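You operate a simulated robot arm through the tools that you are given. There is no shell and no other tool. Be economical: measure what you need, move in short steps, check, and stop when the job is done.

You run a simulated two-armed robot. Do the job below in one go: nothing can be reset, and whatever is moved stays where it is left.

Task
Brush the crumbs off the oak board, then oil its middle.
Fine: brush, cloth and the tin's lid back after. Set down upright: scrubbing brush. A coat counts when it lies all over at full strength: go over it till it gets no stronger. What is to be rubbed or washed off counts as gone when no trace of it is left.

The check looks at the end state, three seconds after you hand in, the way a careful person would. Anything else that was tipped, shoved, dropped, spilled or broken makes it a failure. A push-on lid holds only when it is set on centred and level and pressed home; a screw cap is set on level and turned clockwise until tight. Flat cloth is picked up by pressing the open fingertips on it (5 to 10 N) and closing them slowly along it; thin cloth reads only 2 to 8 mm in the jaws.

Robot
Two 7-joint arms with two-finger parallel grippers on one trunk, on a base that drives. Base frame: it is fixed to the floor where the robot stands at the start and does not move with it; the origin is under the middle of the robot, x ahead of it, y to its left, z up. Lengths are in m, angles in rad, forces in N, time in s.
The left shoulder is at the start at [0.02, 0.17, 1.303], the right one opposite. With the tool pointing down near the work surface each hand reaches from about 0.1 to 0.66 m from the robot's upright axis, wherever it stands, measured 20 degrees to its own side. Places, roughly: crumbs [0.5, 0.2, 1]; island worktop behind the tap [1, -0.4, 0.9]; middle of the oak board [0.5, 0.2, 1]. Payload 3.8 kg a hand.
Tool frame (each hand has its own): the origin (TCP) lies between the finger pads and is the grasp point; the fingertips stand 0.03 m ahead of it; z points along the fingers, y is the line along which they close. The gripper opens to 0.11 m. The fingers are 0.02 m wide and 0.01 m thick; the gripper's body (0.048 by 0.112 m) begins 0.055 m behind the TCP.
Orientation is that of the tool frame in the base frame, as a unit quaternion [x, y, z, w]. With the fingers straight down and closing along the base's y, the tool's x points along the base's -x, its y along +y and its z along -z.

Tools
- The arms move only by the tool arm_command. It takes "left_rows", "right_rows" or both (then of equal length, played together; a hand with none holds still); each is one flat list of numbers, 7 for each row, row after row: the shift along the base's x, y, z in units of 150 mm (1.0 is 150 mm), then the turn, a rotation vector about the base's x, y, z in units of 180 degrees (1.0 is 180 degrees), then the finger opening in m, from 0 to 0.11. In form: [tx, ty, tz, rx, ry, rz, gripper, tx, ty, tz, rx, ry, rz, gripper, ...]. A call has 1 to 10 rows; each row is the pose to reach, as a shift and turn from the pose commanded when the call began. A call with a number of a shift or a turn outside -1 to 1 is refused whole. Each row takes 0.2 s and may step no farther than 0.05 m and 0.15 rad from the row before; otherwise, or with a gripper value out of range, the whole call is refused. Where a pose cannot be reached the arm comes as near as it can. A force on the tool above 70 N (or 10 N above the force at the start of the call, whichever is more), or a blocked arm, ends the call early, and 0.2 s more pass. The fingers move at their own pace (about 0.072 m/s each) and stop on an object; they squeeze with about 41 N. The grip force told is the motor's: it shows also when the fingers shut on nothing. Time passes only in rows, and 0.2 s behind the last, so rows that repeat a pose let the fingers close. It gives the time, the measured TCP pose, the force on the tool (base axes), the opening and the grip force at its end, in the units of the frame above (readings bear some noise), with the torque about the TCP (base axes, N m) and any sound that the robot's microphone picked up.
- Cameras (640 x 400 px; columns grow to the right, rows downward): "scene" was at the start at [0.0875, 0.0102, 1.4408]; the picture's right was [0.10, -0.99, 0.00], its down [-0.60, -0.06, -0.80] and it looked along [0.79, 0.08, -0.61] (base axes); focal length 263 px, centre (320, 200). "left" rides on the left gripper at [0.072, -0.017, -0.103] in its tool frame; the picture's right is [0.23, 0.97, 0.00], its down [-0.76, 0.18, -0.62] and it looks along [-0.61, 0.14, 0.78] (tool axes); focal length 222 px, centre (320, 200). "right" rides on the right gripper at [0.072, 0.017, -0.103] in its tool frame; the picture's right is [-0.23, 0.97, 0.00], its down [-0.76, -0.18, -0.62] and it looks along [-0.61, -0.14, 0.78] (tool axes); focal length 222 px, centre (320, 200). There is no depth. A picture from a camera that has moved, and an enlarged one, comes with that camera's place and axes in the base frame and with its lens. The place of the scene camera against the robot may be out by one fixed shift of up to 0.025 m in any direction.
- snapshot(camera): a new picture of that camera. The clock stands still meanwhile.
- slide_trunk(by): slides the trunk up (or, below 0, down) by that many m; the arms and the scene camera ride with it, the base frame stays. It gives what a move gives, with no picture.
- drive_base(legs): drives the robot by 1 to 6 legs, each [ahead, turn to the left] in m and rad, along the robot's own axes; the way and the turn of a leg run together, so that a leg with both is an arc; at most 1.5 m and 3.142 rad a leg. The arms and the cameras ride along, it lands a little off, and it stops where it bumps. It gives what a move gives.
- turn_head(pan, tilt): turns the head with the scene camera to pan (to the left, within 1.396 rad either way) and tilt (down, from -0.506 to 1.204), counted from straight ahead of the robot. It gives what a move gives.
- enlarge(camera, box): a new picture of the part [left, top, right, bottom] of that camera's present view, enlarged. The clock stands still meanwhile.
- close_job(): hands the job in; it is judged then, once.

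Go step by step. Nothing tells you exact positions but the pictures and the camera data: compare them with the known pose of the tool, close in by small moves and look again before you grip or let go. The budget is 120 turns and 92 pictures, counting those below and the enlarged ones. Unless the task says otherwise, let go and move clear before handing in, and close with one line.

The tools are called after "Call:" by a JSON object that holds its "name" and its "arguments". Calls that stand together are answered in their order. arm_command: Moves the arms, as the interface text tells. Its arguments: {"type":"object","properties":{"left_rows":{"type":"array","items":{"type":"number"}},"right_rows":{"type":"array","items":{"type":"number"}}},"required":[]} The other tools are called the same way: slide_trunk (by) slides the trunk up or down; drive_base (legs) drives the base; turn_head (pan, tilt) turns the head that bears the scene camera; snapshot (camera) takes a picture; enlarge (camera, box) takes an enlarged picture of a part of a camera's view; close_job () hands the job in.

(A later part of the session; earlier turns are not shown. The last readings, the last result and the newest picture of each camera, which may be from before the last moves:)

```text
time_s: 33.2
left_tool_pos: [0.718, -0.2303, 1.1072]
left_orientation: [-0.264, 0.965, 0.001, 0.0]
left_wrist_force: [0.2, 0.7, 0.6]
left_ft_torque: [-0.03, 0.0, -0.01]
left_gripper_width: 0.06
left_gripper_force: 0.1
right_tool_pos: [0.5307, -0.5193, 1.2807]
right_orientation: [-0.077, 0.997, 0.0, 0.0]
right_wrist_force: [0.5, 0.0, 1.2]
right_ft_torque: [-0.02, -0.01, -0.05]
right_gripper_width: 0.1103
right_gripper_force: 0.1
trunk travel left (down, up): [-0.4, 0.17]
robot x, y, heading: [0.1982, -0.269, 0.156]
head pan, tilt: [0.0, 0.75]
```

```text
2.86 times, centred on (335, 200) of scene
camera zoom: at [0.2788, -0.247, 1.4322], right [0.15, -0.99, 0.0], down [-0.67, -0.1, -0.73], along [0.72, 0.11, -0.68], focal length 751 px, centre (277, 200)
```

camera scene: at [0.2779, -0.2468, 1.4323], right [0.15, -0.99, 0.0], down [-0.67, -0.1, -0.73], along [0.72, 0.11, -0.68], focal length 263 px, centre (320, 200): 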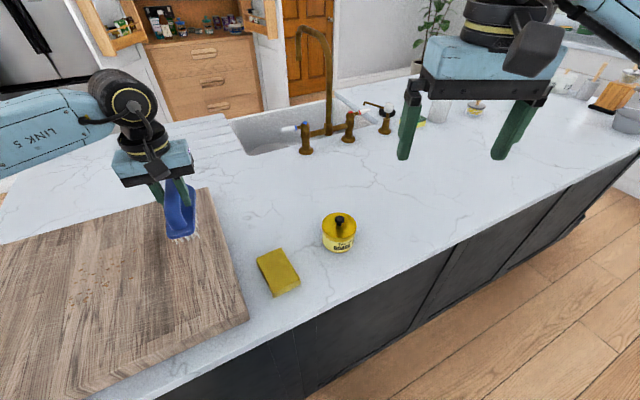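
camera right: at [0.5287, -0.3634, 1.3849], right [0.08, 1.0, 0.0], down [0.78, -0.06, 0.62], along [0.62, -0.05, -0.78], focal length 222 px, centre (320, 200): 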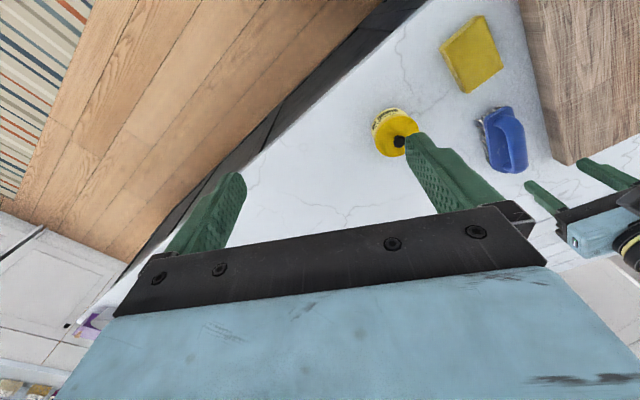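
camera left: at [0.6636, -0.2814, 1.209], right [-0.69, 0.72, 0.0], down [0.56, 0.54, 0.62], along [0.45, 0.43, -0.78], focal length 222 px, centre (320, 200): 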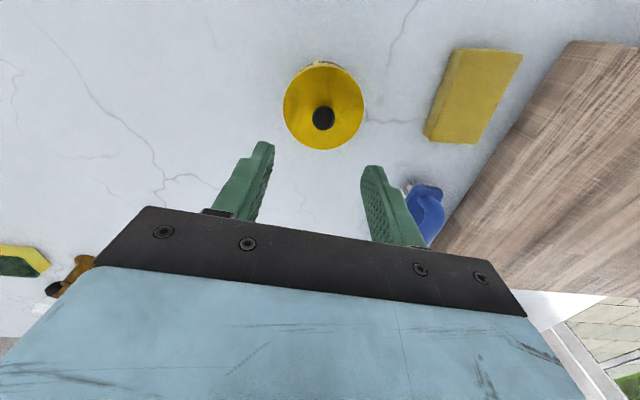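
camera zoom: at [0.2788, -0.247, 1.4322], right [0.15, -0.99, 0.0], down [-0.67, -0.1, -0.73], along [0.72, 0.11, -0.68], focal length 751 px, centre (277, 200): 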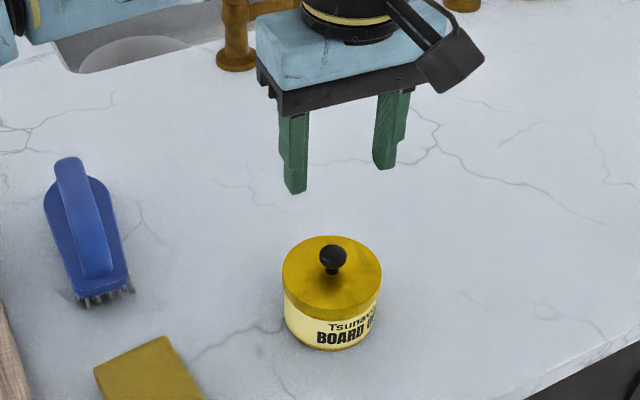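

I read the knob at about [0.716,-0.228]. I'll descend partway with 0.05 opening and look again.

Call:
{"name": "arm_command", "arguments": {"left_rows": [-0.015, 0.013, -0.25, 0, 0, 0, 0.06, -0.015, 0.013, -0.53, 0, 0, 0, 0.06]}}

Call:
{"name": "snapshot", "arguments": {"camera": "left"}}

Call:
{"name": "enlarge", "arguments": {"camera": "scene", "box": [290, 180, 380, 260]}}

```text
time_s: 33.8
left_tool_pos: [0.7142, -0.2289, 1.0261]
left_orientation: [-0.264, 0.965, 0.001, 0.001]
left_wrist_force: [0.7, -0.2, -0.2]
left_ft_torque: [-0.02, 0.01, -0.02]
left_gripper_width: 0.0601
left_gripper_force: 0.1
right_tool_pos: [0.5304, -0.5198, 1.2799]
right_orientation: [-0.076, 0.997, 0.0, -0.001]
right_wrist_force: [0.0, -0.1, 0.4]
right_ft_torque: [-0.02, -0.01, 0.0]
right_gripper_width: 0.11
right_gripper_force: 0.1
trunk travel left (down, up): [-0.4, 0.17]
robot x, y, heading: [0.1989, -0.2672, 0.156]
head pan, tilt: [0.0, 0.75]
```

```text
59 pictures are left
camera left: at [0.6613, -0.2792, 1.1283], right [-0.69, 0.72, 0.0], down [0.56, 0.54, 0.62], along [0.45, 0.43, -0.78], focal length 222 px, centre (320, 200)
```

left: 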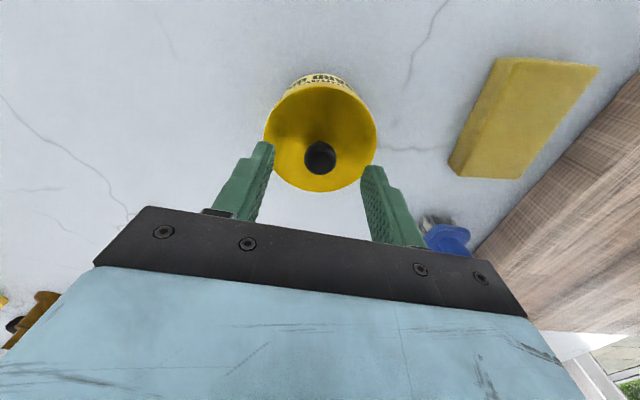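

```text
5.00 times, centred on (335, 220) of scene
camera zoom: at [0.279, -0.2479, 1.4322], right [0.15, -0.99, 0.0], down [-0.67, -0.1, -0.73], along [0.72, 0.11, -0.68], focal length 1314 px, centre (245, 100)
```

zoom: 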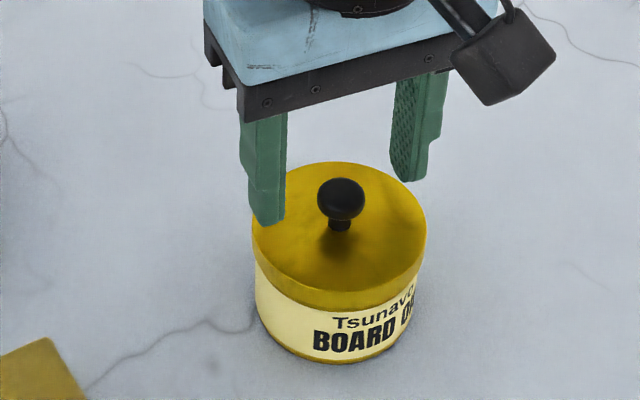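

The knob is at [0.7155,-0.2275,0.985]. I'll descend to z=0.996 so the tips stay above the lid, and close on the knob.

Call:
{"name": "arm_command", "arguments": {"left_rows": [0.007, 0.008, -0.1, 0, 0, 0, 0.06, 0.007, 0.008, -0.2, 0, 0, 0, 0.06, 0.007, 0.008, -0.2, 0, 0, 0, 0.04, 0.007, 0.008, -0.2, 0, 0, 0, 0.02, 0.007, 0.008, -0.2, 0, 0, 0, 0.01, 0.007, 0.008, -0.2, 0, 0, 0, 0.01]}}

Call:
{"name": "enlarge", "arguments": {"camera": "scene", "box": [290, 180, 380, 260]}}

```text
time_s: 34.6
left_tool_pos: [0.7192, -0.2258, 1.0083]
left_orientation: [-0.266, 0.964, -0.003, 0.009]
left_wrist_force: [-0.1, 2.0, 24.8]
left_ft_torque: [0.58, 0.9, -0.02]
left_gripper_width: 0.0369
left_gripper_force: 11.4
right_tool_pos: [0.5281, -0.5174, 1.2808]
right_orientation: [-0.077, 0.997, 0.0, 0.0]
right_wrist_force: [-0.4, 1.2, 0.5]
right_ft_torque: [0.02, -0.02, -0.01]
right_gripper_width: 0.1098
right_gripper_force: 0.0
trunk travel left (down, up): [-0.4, 0.17]
robot x, y, heading: [0.1953, -0.2643, 0.152]
head pan, tilt: [0.0, 0.75]
stopped in row 4 (left hand): the force on the tool passed its limit at 72 N (the readings are from after the stop); the commanded pose is now the measured one
```

```text
5.00 times, centred on (335, 220) of scene
camera zoom: at [0.2761, -0.2463, 1.4323], right [0.15, -0.99, 0.0], down [-0.67, -0.11, -0.73], along [0.72, 0.11, -0.68], focal length 1314 px, centre (245, 100)
```

zoom: 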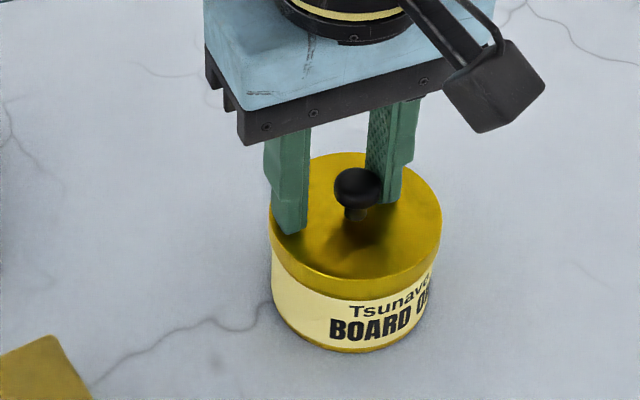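

The fingertips met the lid, so its top is at about z 0.978. I'll rise 8 mm, level the hand and look again.

Call:
{"name": "arm_command", "arguments": {"left_rows": [-0.01, -0.01, 0.053, 0, 0.006, -0.001, 0.06, -0.02, -0.013, 0.053, 0, 0.006, -0.001, 0.06]}}

Call:
{"name": "snapshot", "arguments": {"camera": "left"}}

Call:
{"name": "enlarge", "arguments": {"camera": "scene", "box": [290, 180, 380, 260]}}

```text
time_s: 35.2
left_tool_pos: [0.7157, -0.2278, 1.0115]
left_orientation: [-0.263, 0.965, 0.002, -0.005]
left_wrist_force: [1.1, -0.4, 0.8]
left_ft_torque: [0.0, -0.03, 0.0]
left_gripper_width: 0.0599
left_gripper_force: 0.0
right_tool_pos: [0.5299, -0.5197, 1.2792]
right_orientation: [-0.077, 0.997, 0.0, 0.0]
right_wrist_force: [-0.2, -0.3, -0.3]
right_ft_torque: [0.01, -0.01, 0.0]
right_gripper_width: 0.1097
right_gripper_force: 0.0
trunk travel left (down, up): [-0.4, 0.17]
robot x, y, heading: [0.1928, -0.2631, 0.16]
head pan, tilt: [0.0, 0.75]
```

```text
56 pictures are left
camera left: at [0.6626, -0.2797, 1.1154], right [-0.69, 0.72, 0.01], down [0.57, 0.54, 0.62], along [0.44, 0.43, -0.79], focal length 222 px, centre (320, 200)
```

left: 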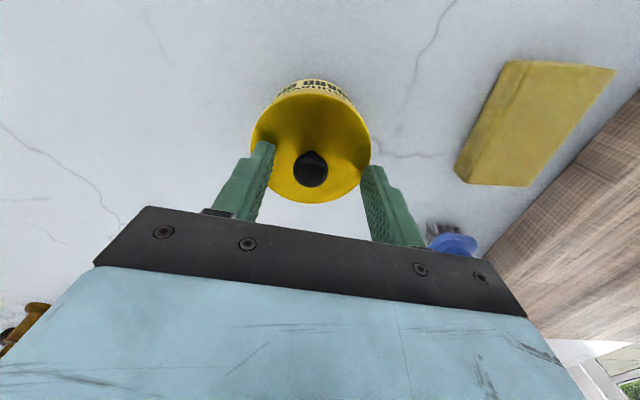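

```text
5.00 times, centred on (335, 220) of scene
camera zoom: at [0.2784, -0.2474, 1.4321], right [0.15, -0.99, 0.0], down [-0.67, -0.1, -0.73], along [0.72, 0.11, -0.68], focal length 1314 px, centre (245, 100)
```

zoom: 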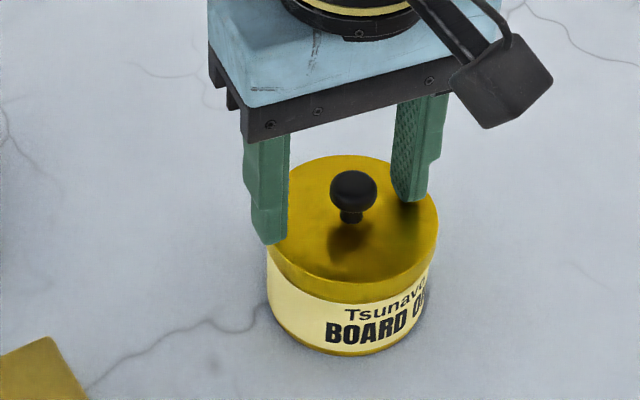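

The tin slid about 6 mm toward -y while I touched it; I'll put that right later. I shift the hand 6 mm toward -y to centre on the knob and close slowly.

Call:
{"name": "arm_command", "arguments": {"left_rows": [-0.007, -0.04, 0.01, 0, -0.003, 0, 0.06, -0.007, -0.04, 0.01, 0, -0.003, 0, 0.045, -0.007, -0.04, 0.01, 0, -0.003, 0, 0.035, -0.007, -0.04, 0.01, 0, -0.003, 0, 0.028]}}

Call:
{"name": "snapshot", "arguments": {"camera": "left"}}

Call:
{"name": "enlarge", "arguments": {"camera": "scene", "box": [290, 180, 380, 260]}}

```text
time_s: 36.2
left_tool_pos: [0.7139, -0.2355, 1.0155]
left_orientation: [-0.263, 0.965, 0.0, 0.001]
left_wrist_force: [-0.7, 0.1, -0.7]
left_ft_torque: [-0.02, 0.02, 0.01]
left_gripper_width: 0.0283
left_gripper_force: 0.1
right_tool_pos: [0.5315, -0.5187, 1.2795]
right_orientation: [-0.077, 0.997, 0.0, 0.001]
right_wrist_force: [-0.7, 0.3, -0.7]
right_ft_torque: [0.02, -0.03, 0.02]
right_gripper_width: 0.1103
right_gripper_force: 0.0
trunk travel left (down, up): [-0.4, 0.17]
robot x, y, heading: [0.1975, -0.2657, 0.158]
head pan, tilt: [0.0, 0.75]
```

```text
54 pictures are left
camera left: at [0.6615, -0.2857, 1.1173], right [-0.69, 0.72, 0.0], down [0.56, 0.54, 0.62], along [0.45, 0.43, -0.78], focal length 222 px, centre (320, 200)
```

left: 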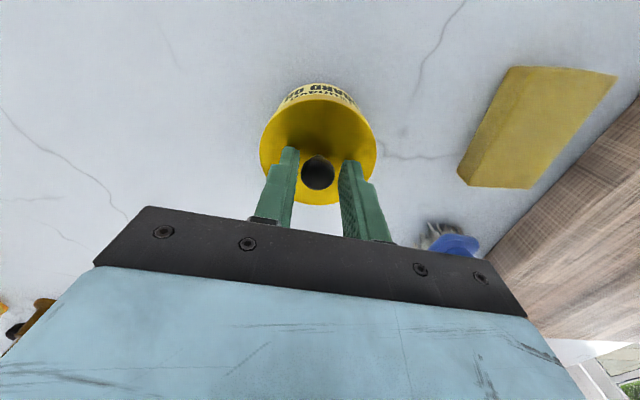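

```text
5.00 times, centred on (335, 220) of scene
camera zoom: at [0.2787, -0.2473, 1.4322], right [0.15, -0.99, 0.0], down [-0.67, -0.1, -0.73], along [0.72, 0.11, -0.68], focal length 1314 px, centre (245, 100)
```

zoom: 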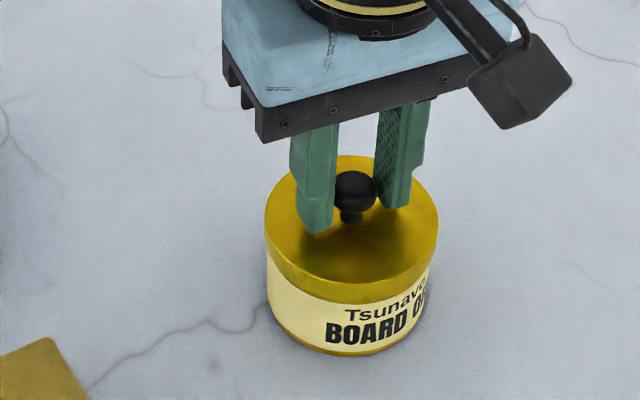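

The knob is centred between the fingers. I close on it, then test with a small lift of 6 mm.

Call:
{"name": "arm_command", "arguments": {"left_rows": [0, 0, 0, 0, 0, 0, 0.015, 0, 0, 0, 0, 0, 0, 0.005, 0, 0, 0, 0, 0, 0, 0.005]}}

Call:
{"name": "arm_command", "arguments": {"left_rows": [0, 0, 0.013, 0, 0, 0, 0.005, 0, 0, 0.027, 0, 0, 0, 0.005, 0, 0, 0.04, 0, 0, 0, 0.005]}}

Call:
{"name": "enlarge", "arguments": {"camera": "scene", "box": [290, 180, 380, 260]}}

```text
time_s: 37.0
left_tool_pos: [0.7137, -0.235, 1.0147]
left_orientation: [-0.264, 0.965, 0.001, 0.001]
left_wrist_force: [0.7, -1.1, -0.1]
left_ft_torque: [0.03, -0.05, -0.02]
left_gripper_width: 0.0197
left_gripper_force: 40.9
right_tool_pos: [0.5303, -0.5188, 1.2792]
right_orientation: [-0.076, 0.997, 0.0, -0.001]
right_wrist_force: [1.0, -0.1, 0.4]
right_ft_torque: [0.01, 0.0, -0.02]
right_gripper_width: 0.1098
right_gripper_force: 0.1
trunk travel left (down, up): [-0.4, 0.17]
robot x, y, heading: [0.1955, -0.2642, 0.152]
head pan, tilt: [0.0, 0.75]
```

```text
time_s: 37.8
left_tool_pos: [0.7149, -0.2345, 1.0207]
left_orientation: [-0.263, 0.965, 0.0, 0.001]
left_wrist_force: [-0.4, -0.2, -1.9]
left_ft_torque: [-0.01, 0.01, 0.01]
left_gripper_width: 0.0199
left_gripper_force: 41.0
right_tool_pos: [0.5306, -0.518, 1.2796]
right_orientation: [-0.077, 0.997, 0.0, 0.001]
right_wrist_force: [-1.1, -0.1, 0.4]
right_ft_torque: [-0.06, -0.02, 0.01]
right_gripper_width: 0.1102
right_gripper_force: 0.2
trunk travel left (down, up): [-0.4, 0.17]
robot x, y, heading: [0.1981, -0.2657, 0.154]
head pan, tilt: [0.0, 0.75]
```

```text
5.00 times, centred on (335, 220) of scene
camera zoom: at [0.2788, -0.2473, 1.4322], right [0.15, -0.99, 0.0], down [-0.67, -0.1, -0.73], along [0.72, 0.11, -0.68], focal length 1314 px, centre (245, 100)
```

zoom: 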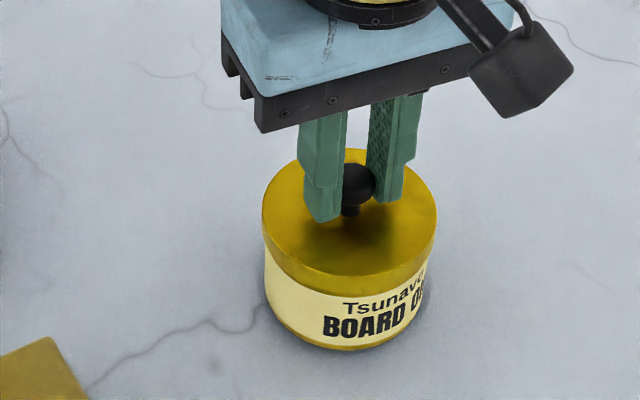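

The lid holds so tightly that the tin lifts with it, so the right hand must hold the tin. While it hangs I put the tin back at its original spot, release it, and turn the left hand to yaw -0.35 to leave room for the right hand.

Call:
{"name": "arm_command", "arguments": {"left_rows": [-0.033, 0.04, 0, 0, 0, 0, 0.005, -0.033, 0.04, -0.02, 0, 0, 0, 0.005, -0.033, 0.04, -0.043, 0, 0, 0, 0.005, -0.033, 0.04, -0.043, 0, 0, 0, 0.005]}}

Call:
{"name": "arm_command", "arguments": {"left_rows": [0, 0, 0, 0, 0, 0, 0.05, 0, 0, 0, 0, 0, 0, 0.06, 0, 0, 0.01, 0, 0, 0, 0.06, 0, 0, 0.01, 0, 0, -0.047, 0.06, 0, 0, 0.01, 0, 0, -0.094, 0.06, 0, 0, 0.01, 0, 0, -0.141, 0.06, 0, 0, 0.01, 0, 0, -0.188, 0.06, 0, 0, 0.01, 0, 0, -0.235, 0.06, 0, 0, 0.01, 0, 0, -0.282, 0.06]}}

Call:
{"name": "enlarge", "arguments": {"camera": "scene", "box": [290, 180, 380, 260]}}

Call:
{"name": "snapshot", "arguments": {"camera": "left"}}

```text
time_s: 38.8
left_tool_pos: [0.7099, -0.2289, 1.0141]
left_orientation: [-0.263, 0.965, 0.0, 0.002]
left_wrist_force: [0.3, -0.9, 3.7]
left_ft_torque: [-0.06, 0.05, 0.01]
left_gripper_width: 0.02
left_gripper_force: 40.5
right_tool_pos: [0.5301, -0.5191, 1.2788]
right_orientation: [-0.076, 0.997, 0.0, 0.0]
right_wrist_force: [-0.6, 0.6, 0.9]
right_ft_torque: [-0.03, 0.03, -0.01]
right_gripper_width: 0.1098
right_gripper_force: 0.0
trunk travel left (down, up): [-0.4, 0.17]
robot x, y, heading: [0.1962, -0.2637, 0.151]
head pan, tilt: [0.0, 0.75]
```

```text
time_s: 40.8
left_tool_pos: [0.7098, -0.2284, 1.0154]
left_orientation: [0.177, 0.984, -0.001, 0.0]
left_wrist_force: [0.0, -0.5, -0.8]
left_ft_torque: [0.03, 0.0, -0.03]
left_gripper_width: 0.0602
left_gripper_force: 0.1
right_tool_pos: [0.5299, -0.5187, 1.2792]
right_orientation: [-0.077, 0.997, 0.0, 0.0]
right_wrist_force: [0.0, 0.5, -0.3]
right_ft_torque: [-0.02, 0.02, 0.02]
right_gripper_width: 0.1101
right_gripper_force: 0.1
trunk travel left (down, up): [-0.4, 0.17]
robot x, y, heading: [0.1893, -0.2679, 0.154]
head pan, tilt: [0.0, 0.75]
```

```text
5.00 times, centred on (335, 220) of scene
camera zoom: at [0.2786, -0.2473, 1.4322], right [0.15, -0.99, 0.0], down [-0.67, -0.1, -0.73], along [0.72, 0.11, -0.68], focal length 1314 px, centre (245, 100)
```

zoom: 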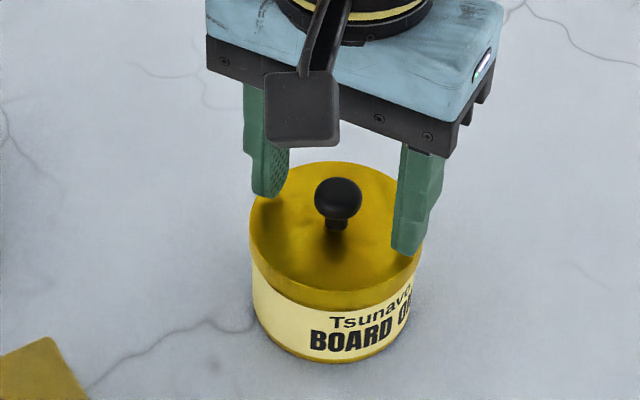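

```text
50 pictures are left
camera left: at [0.6366, -0.2183, 1.1181], right [0.13, 0.99, 0.0], down [0.77, -0.1, 0.62], along [0.62, -0.08, -0.78], focal length 222 px, centre (320, 200)
```

left: 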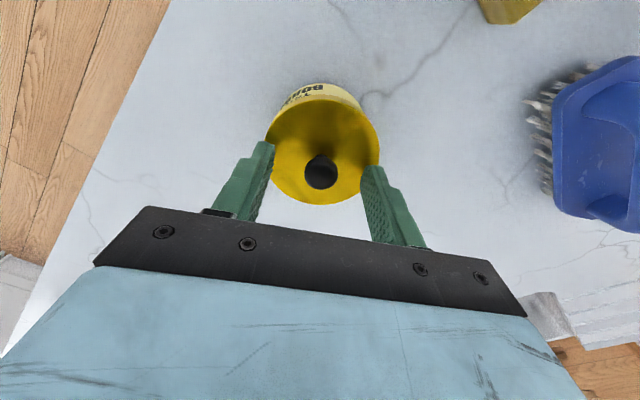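

The tin is back at its original spot, with the knob at [0.710,-0.2285]. The left hand grips the knob to steady it while I turn the right hand (yaw 1.22, then tilt) to hold the tin from its right side.

Call:
{"name": "arm_command", "arguments": {"left_rows": [0, 0, 0, 0, 0, 0, 0.03, 0, 0, 0, 0, 0, 0, 0.015, 0, 0, 0, 0, 0, 0, 0.005, 0, 0, 0, 0, 0, 0, 0.005, 0, 0, 0, 0, 0, 0, 0.005, 0, 0, 0, 0, 0, 0, 0.005, 0, 0, 0, 0, 0, 0, 0.005, 0, 0, 0, 0, 0, 0, 0.005], "right_rows": [0.1, 0.05, -0.1, 0, 0, 0.0425, 0.11, 0.2, 0.1, -0.2, 0, 0, 0.085, 0.11, 0.3, 0.15, -0.3, 0, 0, 0.1275, 0.11, 0.4, 0.2, -0.4, 0, 0, 0.17, 0.11, 0.5, 0.25, -0.5, 0, 0, 0.2125, 0.11, 0.6, 0.3, -0.6, 0, 0, 0.255, 0.11, 0.7, 0.35, -0.6, 0, 0, 0.2975, 0.11, 0.8, 0.4, -0.6, 0, 0, 0.34, 0.11]}}

Call:
{"name": "arm_command", "arguments": {"right_rows": [0, 0.08, 0, 0.0435, -0.0158, 0, 0.11, 0, 0.16, 0, 0.087, -0.0317, 0, 0.11, 0, 0.24, 0, 0.1305, -0.0475, 0, 0.11, 0, 0.32, 0, 0.174, -0.0633, 0, 0.11, 0, 0.4, 0, 0.2175, -0.0792, 0, 0.11, 0, 0.45, 0, 0.261, -0.095, 0, 0.11]}}

Call:
{"name": "snapshot", "arguments": {"camera": "scene"}}

Call:
{"name": "snapshot", "arguments": {"camera": "right"}}

```text
time_s: 42.6
left_tool_pos: [0.7101, -0.2284, 1.0155]
left_orientation: [0.176, 0.984, -0.001, 0.001]
left_wrist_force: [0.7, 0.1, 1.1]
left_ft_torque: [0.03, 0.02, 0.03]
left_gripper_width: 0.0198
left_gripper_force: 41.5
right_tool_pos: [0.6286, -0.4712, 1.1907]
right_orientation: [-0.489, 0.872, 0.0, -0.001]
right_wrist_force: [-0.7, -0.5, 1.0]
right_ft_torque: [-0.02, -0.03, 0.04]
right_gripper_width: 0.1101
right_gripper_force: 0.0
right hand out of reach, approached as far as the arm can: row 7, 8
trunk travel left (down, up): [-0.4, 0.17]
robot x, y, heading: [0.1955, -0.2625, 0.153]
head pan, tilt: [0.0, 0.75]
```

```text
time_s: 44.0
left_tool_pos: [0.7082, -0.2287, 1.0154]
left_orientation: [0.176, 0.984, 0.0, 0.001]
left_wrist_force: [0.4, -0.5, -1.1]
left_ft_torque: [-0.04, -0.05, 0.01]
left_gripper_width: 0.0195
left_gripper_force: 41.3
right_tool_pos: [0.5994, -0.3549, 1.2844]
right_orientation: [-0.443, 0.79, 0.276, 0.321]
right_wrist_force: [0.2, -0.1, -0.5]
right_ft_torque: [0.0, -0.02, -0.06]
right_gripper_width: 0.1102
right_gripper_force: 0.1
right hand out of reach, approached as far as the arm can: row 3, 4, 5, 6
trunk travel left (down, up): [-0.4, 0.17]
robot x, y, heading: [0.1947, -0.2641, 0.153]
head pan, tilt: [0.0, 0.75]
```

```text
49 pictures are left
camera scene: at [0.2765, -0.2471, 1.4324], right [0.15, -0.99, 0.0], down [-0.67, -0.1, -0.73], along [0.72, 0.11, -0.68], focal length 263 px, centre (320, 200)
```

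scene: 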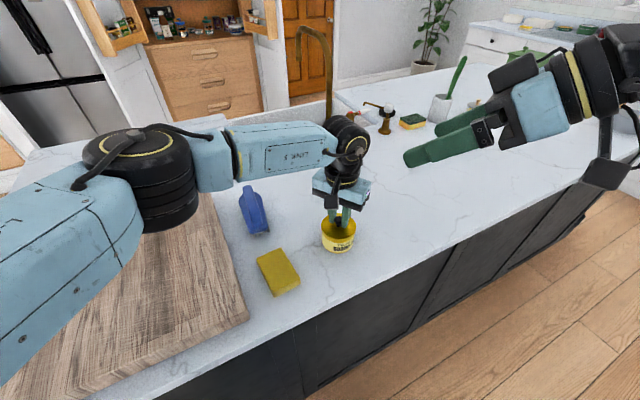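

```text
48 pictures are left
camera right: at [0.5267, -0.4591, 1.2997], right [-0.76, 0.56, 0.32], down [0.3, -0.13, 0.95], along [0.57, 0.82, -0.07], focal length 222 px, centre (320, 200)
```

right: 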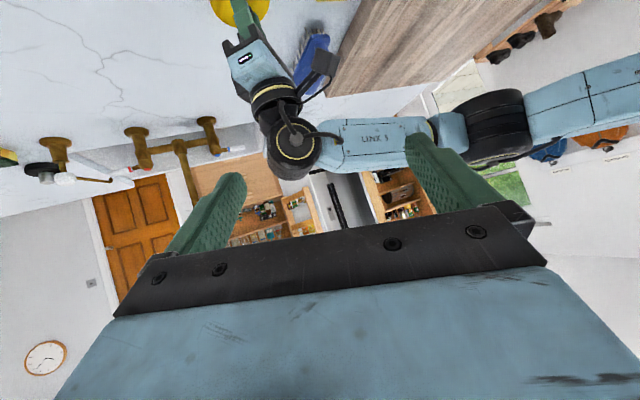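

The right hand's wrist folds too close to its shoulder there, though the orientation was reached. I'll try moving it down and forward, still well clear of the left hand.

Call:
{"name": "arm_command", "arguments": {"right_rows": [0.1, -0.05, -0.2, 0, 0, 0, 0.11, 0.2, -0.1, -0.4, 0, 0, 0, 0.11, 0.3, -0.1, -0.6, 0, 0, 0, 0.11, 0.4, -0.1, -0.8, 0, 0, 0, 0.11]}}

Call:
{"name": "snapshot", "arguments": {"camera": "scene"}}

```text
time_s: 45.0
left_tool_pos: [0.7103, -0.2275, 1.0162]
left_orientation: [0.176, 0.984, 0.0, 0.001]
left_wrist_force: [-0.9, 0.9, 0.0]
left_ft_torque: [-0.04, -0.01, 0.01]
left_gripper_width: 0.0196
left_gripper_force: 41.0
right_tool_pos: [0.632, -0.371, 1.2231]
right_orientation: [-0.443, 0.791, 0.276, 0.32]
right_wrist_force: [0.0, 0.2, -0.2]
right_ft_torque: [0.01, -0.03, 0.03]
right_gripper_width: 0.1098
right_gripper_force: 0.1
right hand out of reach, approached as far as the arm can: row 3, 4
trunk travel left (down, up): [-0.4, 0.17]
robot x, y, heading: [0.1958, -0.2625, 0.152]
head pan, tilt: [0.0, 0.75]
heard: snap
```

```text
47 pictures are left
camera scene: at [0.2787, -0.2474, 1.4322], right [0.15, -0.99, 0.0], down [-0.67, -0.1, -0.73], along [0.72, 0.11, -0.68], focal length 263 px, centre (320, 200)
```

scene: 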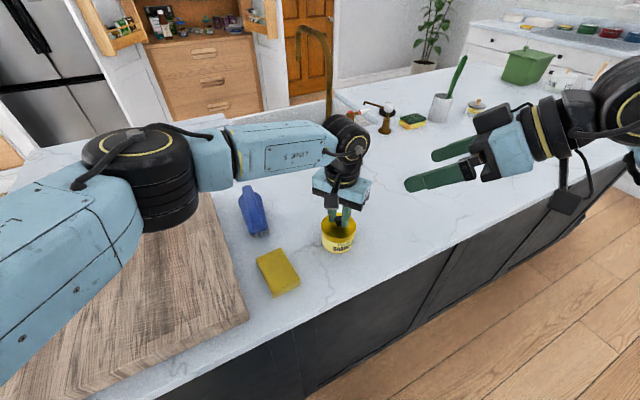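

I heard a snap. I'll look closely at the tin and lid.

Call:
{"name": "enlarge", "arguments": {"camera": "scene", "box": [290, 180, 380, 260]}}

Call:
{"name": "arm_command", "arguments": {"left_rows": [0, 0, 0.013, 0, 0, 0, 0.005, 0, 0, 0.027, 0, 0, 0, 0.005, 0, 0, 0.04, 0, 0, 0, 0.005, 0, 0, 0.06, 0, 0, 0, 0.005]}}

Call:
{"name": "enlarge", "arguments": {"camera": "scene", "box": [290, 180, 380, 260]}}

```text
5.00 times, centred on (335, 220) of scene
camera zoom: at [0.2787, -0.2474, 1.4322], right [0.15, -0.99, 0.0], down [-0.67, -0.1, -0.73], along [0.72, 0.11, -0.68], focal length 1314 px, centre (245, 100)
```

zoom: 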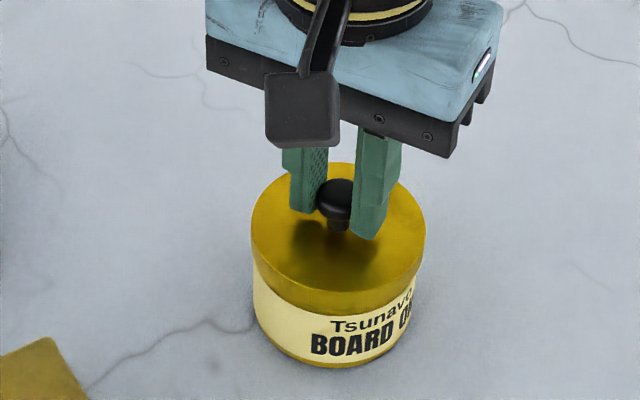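

```text
time_s: 46.0
left_tool_pos: [0.7098, -0.2289, 1.0255]
left_orientation: [0.177, 0.984, -0.001, 0.0]
left_wrist_force: [-0.1, 0.8, 0.4]
left_ft_torque: [-0.01, -0.03, 0.01]
left_gripper_width: 0.0198
left_gripper_force: 40.9
right_tool_pos: [0.631, -0.3707, 1.2238]
right_orientation: [-0.443, 0.791, 0.276, 0.321]
right_wrist_force: [0.0, -0.3, 0.2]
right_ft_torque: [-0.01, 0.0, 0.03]
right_gripper_width: 0.1101
right_gripper_force: 0.0
trunk travel left (down, up): [-0.4, 0.17]
robot x, y, heading: [0.1956, -0.2599, 0.16]
head pan, tilt: [0.0, 0.75]
```

```text
5.00 times, centred on (335, 220) of scene
camera zoom: at [0.2786, -0.2473, 1.4322], right [0.15, -0.99, 0.0], down [-0.67, -0.1, -0.73], along [0.72, 0.11, -0.68], focal length 1314 px, centre (245, 100)
```

zoom: 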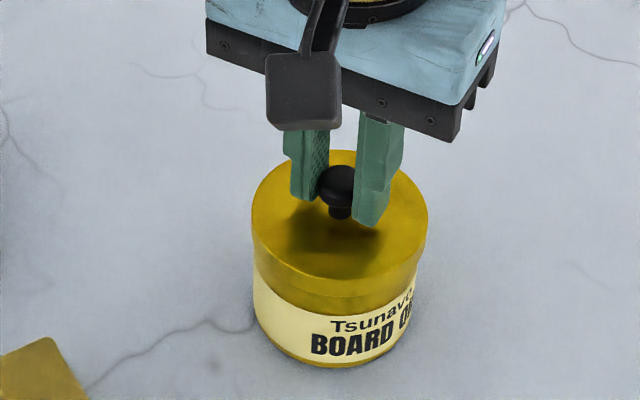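

The snap was the lid letting go of the tin, so the second hand isn't needed. I'll lift the lid clear, withdraw the right hand and take a look.

Call:
{"name": "arm_command", "arguments": {"left_rows": [0, 0, 0.1, 0, 0, 0, 0.005, 0, 0, 0.2, 0, 0, 0, 0.005, 0, 0, 0.35, 0, 0, 0, 0.005, 0, 0, 0.5, 0, 0, 0, 0.005], "right_rows": [-0.1, -0.15, 0.1, 0, 0, 0, 0.11, -0.2, -0.3, 0.2, 0, 0, 0, 0.11, -0.3, -0.45, 0.3, 0, 0, 0, 0.11, -0.4, -0.6, 0.4, 0, 0, 0, 0.11]}}

Call:
{"name": "snapshot", "arguments": {"camera": "scene"}}

```text
time_s: 47.0
left_tool_pos: [0.7094, -0.2297, 1.1004]
left_orientation: [0.176, 0.984, -0.001, 0.002]
left_wrist_force: [0.0, 0.0, -0.4]
left_ft_torque: [0.01, -0.03, 0.04]
left_gripper_width: 0.0197
left_gripper_force: 41.4
right_tool_pos: [0.5699, -0.4623, 1.283]
right_orientation: [-0.444, 0.79, 0.276, 0.32]
right_wrist_force: [1.3, 0.5, -0.4]
right_ft_torque: [0.03, 0.03, -0.01]
right_gripper_width: 0.1102
right_gripper_force: 0.1
right hand out of reach, approached as far as the arm can: row 1
trunk travel left (down, up): [-0.4, 0.17]
robot x, y, heading: [0.1973, -0.2601, 0.149]
head pan, tilt: [0.0, 0.75]
```

```text
44 pictures are left
camera scene: at [0.278, -0.2479, 1.4323], right [0.15, -0.99, 0.0], down [-0.67, -0.1, -0.73], along [0.72, 0.11, -0.68], focal length 263 px, centre (320, 200)
```

scene: 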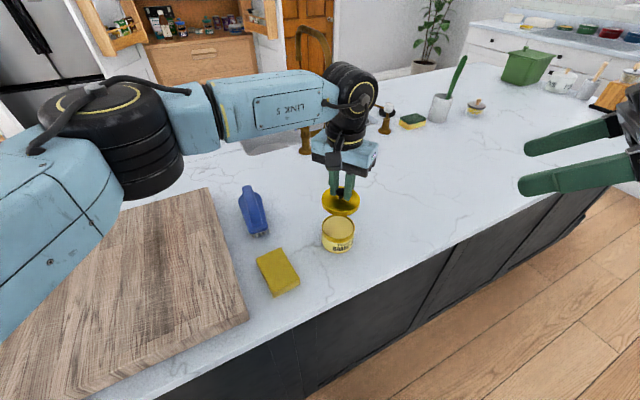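

The lid is off and the tin is open. I'll draw the right hand back upright out of the way and carry the lid to a free spot at about [0.705,-0.345].

Call:
{"name": "arm_command", "arguments": {"right_rows": [-0.05, -0.1, 0, -0.0435, 0.0158, 0, 0.11, -0.1, -0.2, 0, -0.087, 0.0317, 0, 0.11, -0.15, -0.3, 0, -0.1305, 0.0475, 0, 0.11, -0.2, -0.4, 0, -0.174, 0.0633, 0, 0.11, -0.25, -0.5, 0, -0.2175, 0.0792, 0, 0.11, -0.3, -0.6, 0, -0.261, 0.095, 0, 0.11]}}

Call:
{"name": "arm_command", "arguments": {"left_rows": [0, -0.26, 0, 0, 0, 0, 0.005, -0.015, -0.52, 0, 0, 0, 0, 0.005, -0.03, -0.77, 0, 0, 0, 0, 0.005, -0.03, -0.77, -0.2, 0, 0, 0, 0.005, -0.03, -0.77, -0.45, 0, 0, 0, 0.005, -0.03, -0.77, -0.7, 0, 0, 0, 0.005]}}

Call:
{"name": "enlarge", "arguments": {"camera": "scene", "box": [280, 160, 420, 290]}}

```text
time_s: 48.4
left_tool_pos: [0.709, -0.228, 1.1009]
left_orientation: [0.176, 0.984, 0.0, 0.001]
left_wrist_force: [-0.1, 0.0, -0.6]
left_ft_torque: [0.01, 0.01, 0.01]
left_gripper_width: 0.0198
left_gripper_force: 41.3
right_tool_pos: [0.5246, -0.552, 1.2841]
right_orientation: [-0.489, 0.872, 0.001, 0.001]
right_wrist_force: [0.1, 0.8, -0.3]
right_ft_torque: [0.0, 0.0, -0.02]
right_gripper_width: 0.1099
right_gripper_force: 0.1
trunk travel left (down, up): [-0.4, 0.17]
robot x, y, heading: [0.1949, -0.264, 0.153]
head pan, tilt: [0.0, 0.75]
```

```text
time_s: 49.8
left_tool_pos: [0.6958, -0.3305, 0.9888]
left_orientation: [0.176, 0.984, -0.001, 0.001]
left_wrist_force: [0.7, 0.2, -0.9]
left_ft_torque: [-0.02, 0.0, -0.02]
left_gripper_width: 0.0193
left_gripper_force: 40.9
left hand out of reach, approached as far as the arm can: row 3, 4, 5, 6
right_tool_pos: [0.5271, -0.5506, 1.2837]
right_orientation: [-0.489, 0.872, 0.0, 0.0]
right_wrist_force: [-0.3, -0.5, -1.0]
right_ft_torque: [0.0, 0.02, 0.03]
right_gripper_width: 0.1099
right_gripper_force: 0.1
trunk travel left (down, up): [-0.4, 0.17]
robot x, y, heading: [0.1953, -0.2653, 0.158]
head pan, tilt: [0.0, 0.75]
```

```text
3.08 times, centred on (350, 225) of scene
camera zoom: at [0.2791, -0.2466, 1.4322], right [0.15, -0.99, 0.0], down [-0.67, -0.1, -0.73], along [0.72, 0.11, -0.68], focal length 809 px, centre (228, 123)
```

zoom: 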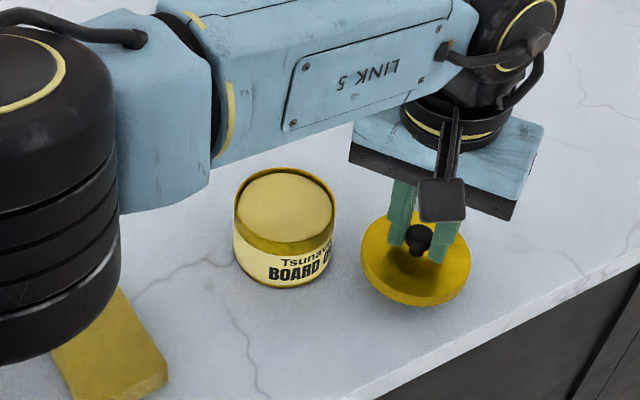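

The arm reached its limit at [0.696,-0.3305], which is still a fine free spot. I lower the lid in small steps to the counter.

Call:
{"name": "arm_command", "arguments": {"left_rows": [-0.04, 0.1, -0.03, 0, 0, 0, 0.005, -0.04, 0.1, -0.06, 0, 0, 0, 0.005]}}

Call:
{"name": "arm_command", "arguments": {"left_rows": [0, 0, -0.02, 0, 0, 0, 0.005, 0, 0, -0.04, 0, 0, 0, 0.005]}}

```text
time_s: 50.4
left_tool_pos: [0.6889, -0.3169, 0.9816]
left_orientation: [0.176, 0.984, 0.0, 0.001]
left_wrist_force: [0.2, 0.1, -0.6]
left_ft_torque: [0.02, -0.01, 0.01]
left_gripper_width: 0.0196
left_gripper_force: 41.5
right_tool_pos: [0.5252, -0.5525, 1.2816]
right_orientation: [-0.488, 0.873, 0.0, 0.0]
right_wrist_force: [-0.9, -0.7, 0.2]
right_ft_torque: [0.02, 0.04, -0.01]
right_gripper_width: 0.1099
right_gripper_force: 0.0
trunk travel left (down, up): [-0.4, 0.17]
robot x, y, heading: [0.1945, -0.2651, 0.149]
head pan, tilt: [0.0, 0.75]
```

```text
time_s: 51.0
left_tool_pos: [0.6895, -0.3158, 0.9741]
left_orientation: [0.177, 0.984, -0.001, 0.001]
left_wrist_force: [0.3, 0.1, -0.1]
left_ft_torque: [-0.03, -0.03, -0.03]
left_gripper_width: 0.0195
left_gripper_force: 40.9
right_tool_pos: [0.5252, -0.5513, 1.2833]
right_orientation: [-0.489, 0.873, 0.0, 0.0]
right_wrist_force: [0.8, -0.2, -0.1]
right_ft_torque: [0.0, 0.01, -0.01]
right_gripper_width: 0.1103
right_gripper_force: 0.1
trunk travel left (down, up): [-0.4, 0.17]
robot x, y, heading: [0.1968, -0.2616, 0.161]
head pan, tilt: [0.0, 0.75]
```

Call:
{"name": "arm_command", "arguments": {"left_rows": [-0.01, -0.05, 0, 0, 0, 0, 0.005, -0.01, -0.05, -0.02, 0, 0, 0, 0.005, -0.01, -0.05, -0.04, 0, 0, 0, 0.005, -0.01, -0.05, -0.06, 0, 0, 0, 0.005]}}

Call:
{"name": "enlarge", "arguments": {"camera": "scene", "box": [280, 160, 420, 290]}}

```text
time_s: 52.0
left_tool_pos: [0.6879, -0.324, 0.9693]
left_orientation: [0.176, 0.984, -0.001, 0.003]
left_wrist_force: [-0.8, 3.2, 19.7]
left_ft_torque: [0.14, 0.16, -0.07]
left_gripper_width: 0.0188
left_gripper_force: 40.8
right_tool_pos: [0.524, -0.5501, 1.2842]
right_orientation: [-0.489, 0.872, 0.0, 0.001]
right_wrist_force: [-0.1, -1.4, 0.0]
right_ft_torque: [-0.03, 0.02, 0.03]
right_gripper_width: 0.1099
right_gripper_force: 0.0
trunk travel left (down, up): [-0.4, 0.17]
robot x, y, heading: [0.1931, -0.2668, 0.153]
head pan, tilt: [0.0, 0.75]
```

```text
3.08 times, centred on (350, 225) of scene
camera zoom: at [0.2772, -0.2468, 1.4326], right [0.15, -0.99, 0.0], down [-0.67, -0.1, -0.73], along [0.72, 0.11, -0.68], focal length 809 px, centre (228, 123)
```

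zoom: 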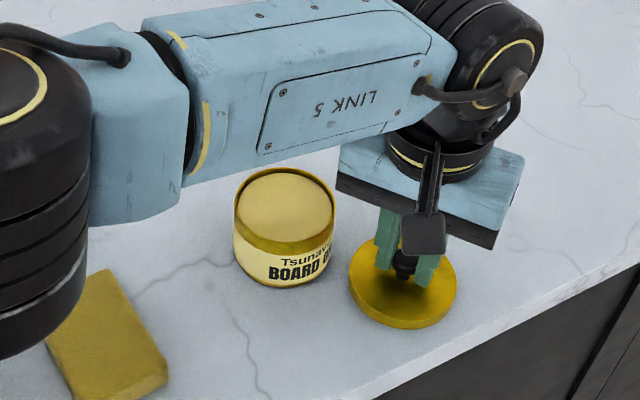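

The lid rests flat on the counter. I release it, rise, and go over to the cloth pad at about [0.588,-0.106], whose long axis points along about 0.7 rad.

Call:
{"name": "arm_command", "arguments": {"left_rows": [0, 0, 0.02, 0, 0, 0, 0.04, 0, 0, 0.02, 0, 0, 0, 0.06, 0, 0, 0.02, 0, 0, 0, 0.06, 0, 0, 0.3, 0, 0, 0, 0.06, 0, 0, 0.6, 0, 0, 0, 0.06, 0, 0, 0.9, 0, 0, 0, 0.06]}}

Call:
{"name": "arm_command", "arguments": {"left_rows": [-0.08, 0.14, 0, 0, 0, 0.045, 0.08, -0.16, 0.28, 0, 0, 0, 0.09, 0.1, -0.24, 0.42, 0, 0, 0, 0.135, 0.1, -0.32, 0.56, 0, 0, 0, 0.18, 0.1, -0.4, 0.7, 0, 0, 0, 0.225, 0.1, -0.48, 0.84, 0, 0, 0, 0.27, 0.1, -0.56, 1.0, 0, 0, 0, 0.31, 0.1, -0.66, 1.0, 0, 0, 0, 0.338, 0.1]}}

Call:
{"name": "arm_command", "arguments": {"left_rows": [0, 0.22, 0, 0, 0, 0, 0.1, 0, 0.43, 0, 0, 0, 0, 0.1]}}

Call:
{"name": "snapshot", "arguments": {"camera": "left"}}

Call:
{"name": "snapshot", "arguments": {"camera": "scene"}}

```text
time_s: 53.4
left_tool_pos: [0.6877, -0.3243, 1.1003]
left_orientation: [0.176, 0.984, 0.0, 0.0]
left_wrist_force: [0.0, 0.8, 0.1]
left_ft_torque: [0.01, -0.01, 0.01]
left_gripper_width: 0.0602
left_gripper_force: 0.0
right_tool_pos: [0.5243, -0.5522, 1.2828]
right_orientation: [-0.489, 0.873, 0.0, 0.0]
right_wrist_force: [-0.3, -0.2, -0.3]
right_ft_torque: [0.02, -0.06, -0.02]
right_gripper_width: 0.1101
right_gripper_force: 0.0
trunk travel left (down, up): [-0.4, 0.17]
robot x, y, heading: [0.1939, -0.2668, 0.15]
head pan, tilt: [0.0, 0.75]
```

```text
time_s: 55.2
left_tool_pos: [0.5892, -0.174, 1.1013]
left_orientation: [-0.347, 0.938, 0.0, 0.003]
left_wrist_force: [0.3, -0.3, 0.8]
left_ft_torque: [0.02, -0.01, 0.0]
left_gripper_width: 0.0999
left_gripper_force: 0.1
right_tool_pos: [0.5252, -0.552, 1.2836]
right_orientation: [-0.488, 0.873, 0.0, 0.0]
right_wrist_force: [-0.2, 0.3, 0.7]
right_ft_torque: [0.02, 0.03, -0.01]
right_gripper_width: 0.1101
right_gripper_force: 0.0
trunk travel left (down, up): [-0.4, 0.17]
robot x, y, heading: [0.197, -0.2621, 0.157]
head pan, tilt: [0.0, 0.75]
```

```text
time_s: 55.8
left_tool_pos: [0.5881, -0.1076, 1.0999]
left_orientation: [-0.347, 0.938, 0.0, 0.0]
left_wrist_force: [-0.5, -0.5, 0.1]
left_ft_torque: [-0.04, 0.0, -0.03]
left_gripper_width: 0.1
left_gripper_force: 0.2
right_tool_pos: [0.5252, -0.5509, 1.2824]
right_orientation: [-0.489, 0.872, 0.0, 0.0]
right_wrist_force: [-0.1, 0.4, 0.5]
right_ft_torque: [0.02, -0.01, -0.03]
right_gripper_width: 0.1099
right_gripper_force: 0.2
trunk travel left (down, up): [-0.4, 0.17]
robot x, y, heading: [0.1971, -0.2636, 0.153]
head pan, tilt: [0.0, 0.75]
```

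```text
41 pictures are left
camera left: at [0.5454, -0.1679, 1.2025], right [-0.81, 0.59, 0.0], down [0.46, 0.63, 0.62], along [0.37, 0.5, -0.78], focal length 222 px, centre (320, 200)
```

left: 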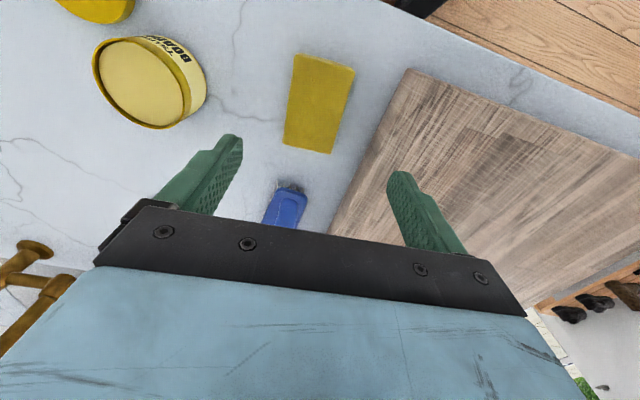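

```text
40 pictures are left
camera scene: at [0.2785, -0.2468, 1.4322], right [0.15, -0.99, 0.0], down [-0.67, -0.1, -0.73], along [0.72, 0.11, -0.68], focal length 263 px, centre (320, 200)
```

scene: 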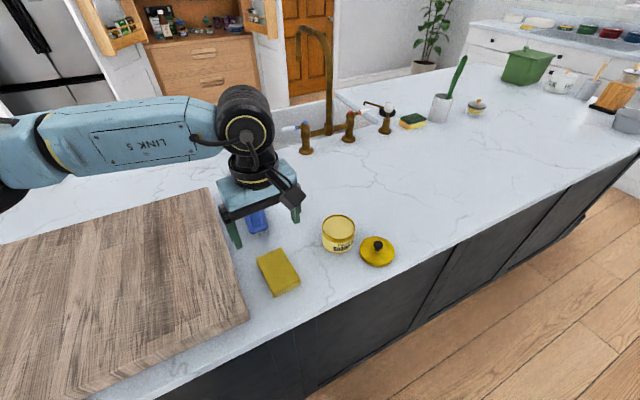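

The pad centre is at about [0.595,-0.111] and the hand's yaw matches. I descend with 0.082 opening to z≈0.957.

Call:
{"name": "arm_command", "arguments": {"left_rows": [0.03, -0.01, -0.25, 0, 0, 0, 0.082, 0.047, -0.023, -0.5, 0, 0, 0, 0.082, 0.047, -0.023, -0.75, 0, 0, 0, 0.082, 0.047, -0.023, -0.9, 0, 0, 0, 0.082, 0.047, -0.023, -0.95, 0, 0, 0, 0.082]}}

Call:
{"name": "snapshot", "arguments": {"camera": "left"}}

Call:
{"name": "enlarge", "arguments": {"camera": "scene", "box": [220, 210, 340, 310]}}

```text
time_s: 57.0
left_tool_pos: [0.5967, -0.1136, 0.958]
left_orientation: [-0.347, 0.938, 0.0, 0.002]
left_wrist_force: [0.2, -0.3, 0.5]
left_ft_torque: [-0.02, -0.01, -0.02]
left_gripper_width: 0.0821
left_gripper_force: 0.1
right_tool_pos: [0.5254, -0.5523, 1.2824]
right_orientation: [-0.488, 0.873, 0.0, 0.0]
right_wrist_force: [0.6, -0.1, 0.5]
right_ft_torque: [-0.02, 0.01, -0.01]
right_gripper_width: 0.1098
right_gripper_force: 0.0
trunk travel left (down, up): [-0.4, 0.17]
robot x, y, heading: [0.197, -0.267, 0.152]
head pan, tilt: [0.0, 0.75]
```

```text
39 pictures are left
camera left: at [0.5527, -0.1715, 1.06], right [-0.81, 0.59, 0.0], down [0.46, 0.63, 0.62], along [0.37, 0.5, -0.78], focal length 222 px, centre (320, 200)
```

left: 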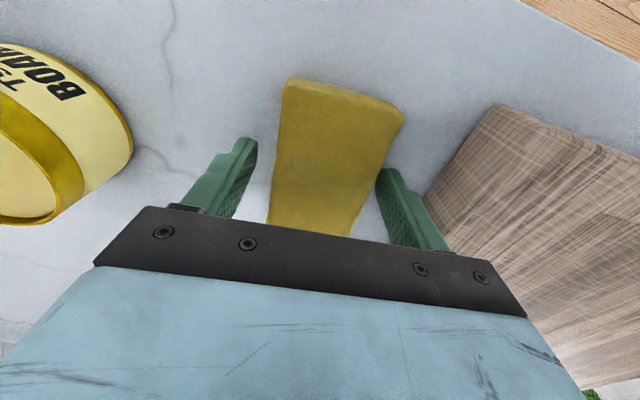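

```text
4.00 times, centred on (280, 260) of scene
camera zoom: at [0.2786, -0.2473, 1.4322], right [0.15, -0.99, 0.0], down [-0.67, -0.1, -0.73], along [0.72, 0.11, -0.68], focal length 1051 px, centre (480, -40)
```

zoom: 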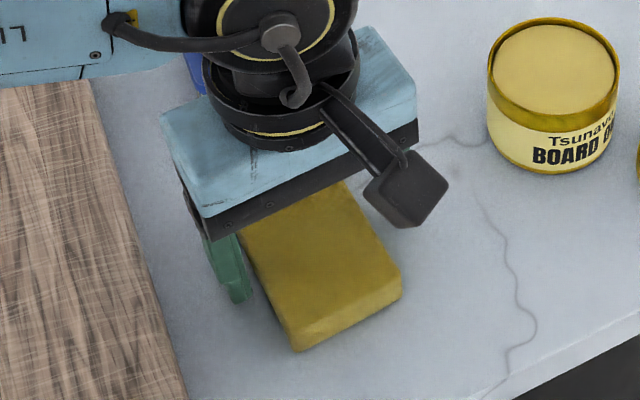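

I nudge the hand to centre on the pad, rise 3 mm so the pad's underside protrudes, and close.

Call:
{"name": "arm_command", "arguments": {"left_rows": [-0.027, 0.033, 0.02, 0, 0, 0, 0.082, -0.027, 0.033, 0.02, 0, 0, 0, 0.07, -0.027, 0.033, 0.02, 0, 0, 0, 0.05, -0.027, 0.033, 0.02, 0, 0, 0, 0.03, -0.027, 0.033, 0.02, 0, 0, 0, 0.02, -0.027, 0.033, 0.02, 0, 0, 0, 0.02]}}

Call:
{"name": "snapshot", "arguments": {"camera": "left"}}

```text
time_s: 58.4
left_tool_pos: [0.5926, -0.1085, 0.961]
left_orientation: [-0.347, 0.938, 0.0, 0.002]
left_wrist_force: [-0.1, 0.3, 1.6]
left_ft_torque: [-0.03, 0.0, 0.02]
left_gripper_width: 0.0637
left_gripper_force: 41.1
right_tool_pos: [0.5259, -0.5512, 1.2843]
right_orientation: [-0.489, 0.872, 0.0, 0.0]
right_wrist_force: [0.0, -0.6, 0.3]
right_ft_torque: [0.0, -0.03, 0.01]
right_gripper_width: 0.1099
right_gripper_force: 0.0
trunk travel left (down, up): [-0.4, 0.17]
robot x, y, heading: [0.1952, -0.2634, 0.151]
head pan, tilt: [0.0, 0.75]
```

```text
37 pictures are left
camera left: at [0.5485, -0.1668, 1.0636], right [-0.81, 0.59, 0.0], down [0.46, 0.63, 0.62], along [0.37, 0.5, -0.78], focal length 222 px, centre (320, 200)
```

left: 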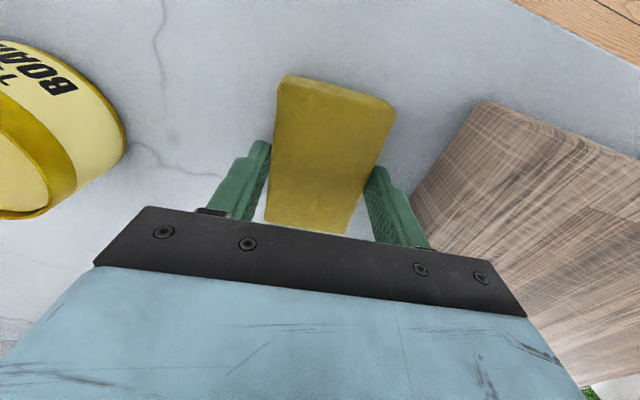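

The pad is gripped (64 mm wide); its place is [0.5926,-0.1085,0.961]. I lift it and carry it over the tin, tilting it so that its near end can dip inside the rim.

Call:
{"name": "arm_command", "arguments": {"left_rows": [0, 0, 0.25, 0, 0, 0, 0.02, 0, 0, 0.5, 0, 0, 0, 0.02, 0, 0, 0.75, 0, 0, 0, 0.02, 0.2, -0.2, 0.85, 0, 0, 0, 0.02, 0.4, -0.4, 0.85, 0, 0, 0, 0.02, 0.6, -0.6, 0.85, 0, 0, 0, 0.02, 0.83, -0.76, 0.85, 0, 0, 0, 0.02]}}

Call:
{"name": "arm_command", "arguments": {"left_rows": [0, 0, 0, 0.027, -0.0316, 0, 0.02, 0, 0, 0, 0.054, -0.0632, 0, 0.02, 0, 0, 0, 0.081, -0.095, 0, 0.02, 0, 0, 0, 0.108, -0.1267, 0, 0.02]}}

Call:
{"name": "enlarge", "arguments": {"camera": "scene", "box": [270, 140, 410, 270]}}

Call:
{"name": "snapshot", "arguments": {"camera": "left"}}

```text
time_s: 60.0
left_tool_pos: [0.7175, -0.2226, 1.0886]
left_orientation: [-0.346, 0.938, 0.0, 0.001]
left_wrist_force: [0.5, -0.1, -1.0]
left_ft_torque: [-0.01, 0.0, -0.02]
left_gripper_width: 0.0636
left_gripper_force: 40.7
right_tool_pos: [0.5253, -0.5527, 1.2833]
right_orientation: [-0.488, 0.873, 0.001, 0.0]
right_wrist_force: [0.1, -0.6, 0.2]
right_ft_torque: [0.03, -0.01, 0.01]
right_gripper_width: 0.1101
right_gripper_force: 0.1
trunk travel left (down, up): [-0.4, 0.17]
robot x, y, heading: [0.1951, -0.2637, 0.155]
head pan, tilt: [0.0, 0.75]
```

```text
time_s: 61.0
left_tool_pos: [0.7181, -0.2213, 1.0892]
left_orientation: [-0.335, 0.905, 0.089, 0.245]
left_wrist_force: [-0.5, -0.2, -1.4]
left_ft_torque: [0.02, 0.01, -0.01]
left_gripper_width: 0.0636
left_gripper_force: 41.0
right_tool_pos: [0.5253, -0.5509, 1.2844]
right_orientation: [-0.488, 0.873, -0.001, 0.0]
right_wrist_force: [0.3, -0.5, 0.9]
right_ft_torque: [0.02, 0.0, 0.0]
right_gripper_width: 0.1101
right_gripper_force: 0.1
trunk travel left (down, up): [-0.4, 0.17]
robot x, y, heading: [0.1948, -0.2622, 0.155]
head pan, tilt: [0.0, 0.75]
```

```text
3.08 times, centred on (340, 205) of scene
camera zoom: at [0.2785, -0.2477, 1.4322], right [0.15, -0.99, 0.0], down [-0.67, -0.1, -0.73], along [0.72, 0.11, -0.68], focal length 809 px, centre (258, 185)
```

zoom: 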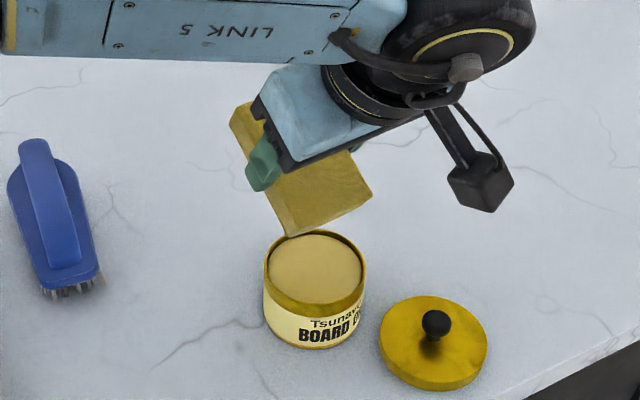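

```text
35 pictures are left
camera left: at [0.6411, -0.3086, 1.1408], right [-0.78, 0.61, -0.12], down [0.14, 0.36, 0.92], along [0.61, 0.7, -0.37], focal length 222 px, centre (320, 200)
```

left: 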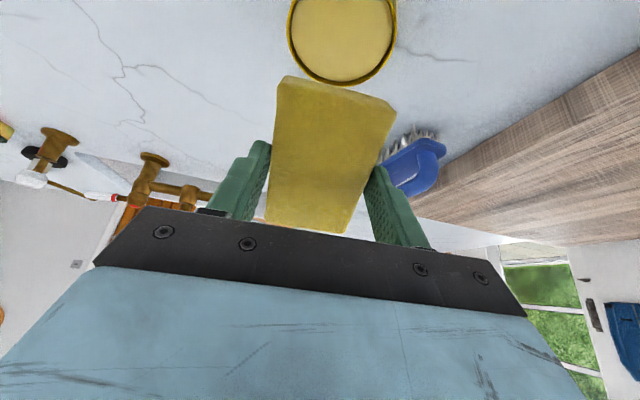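

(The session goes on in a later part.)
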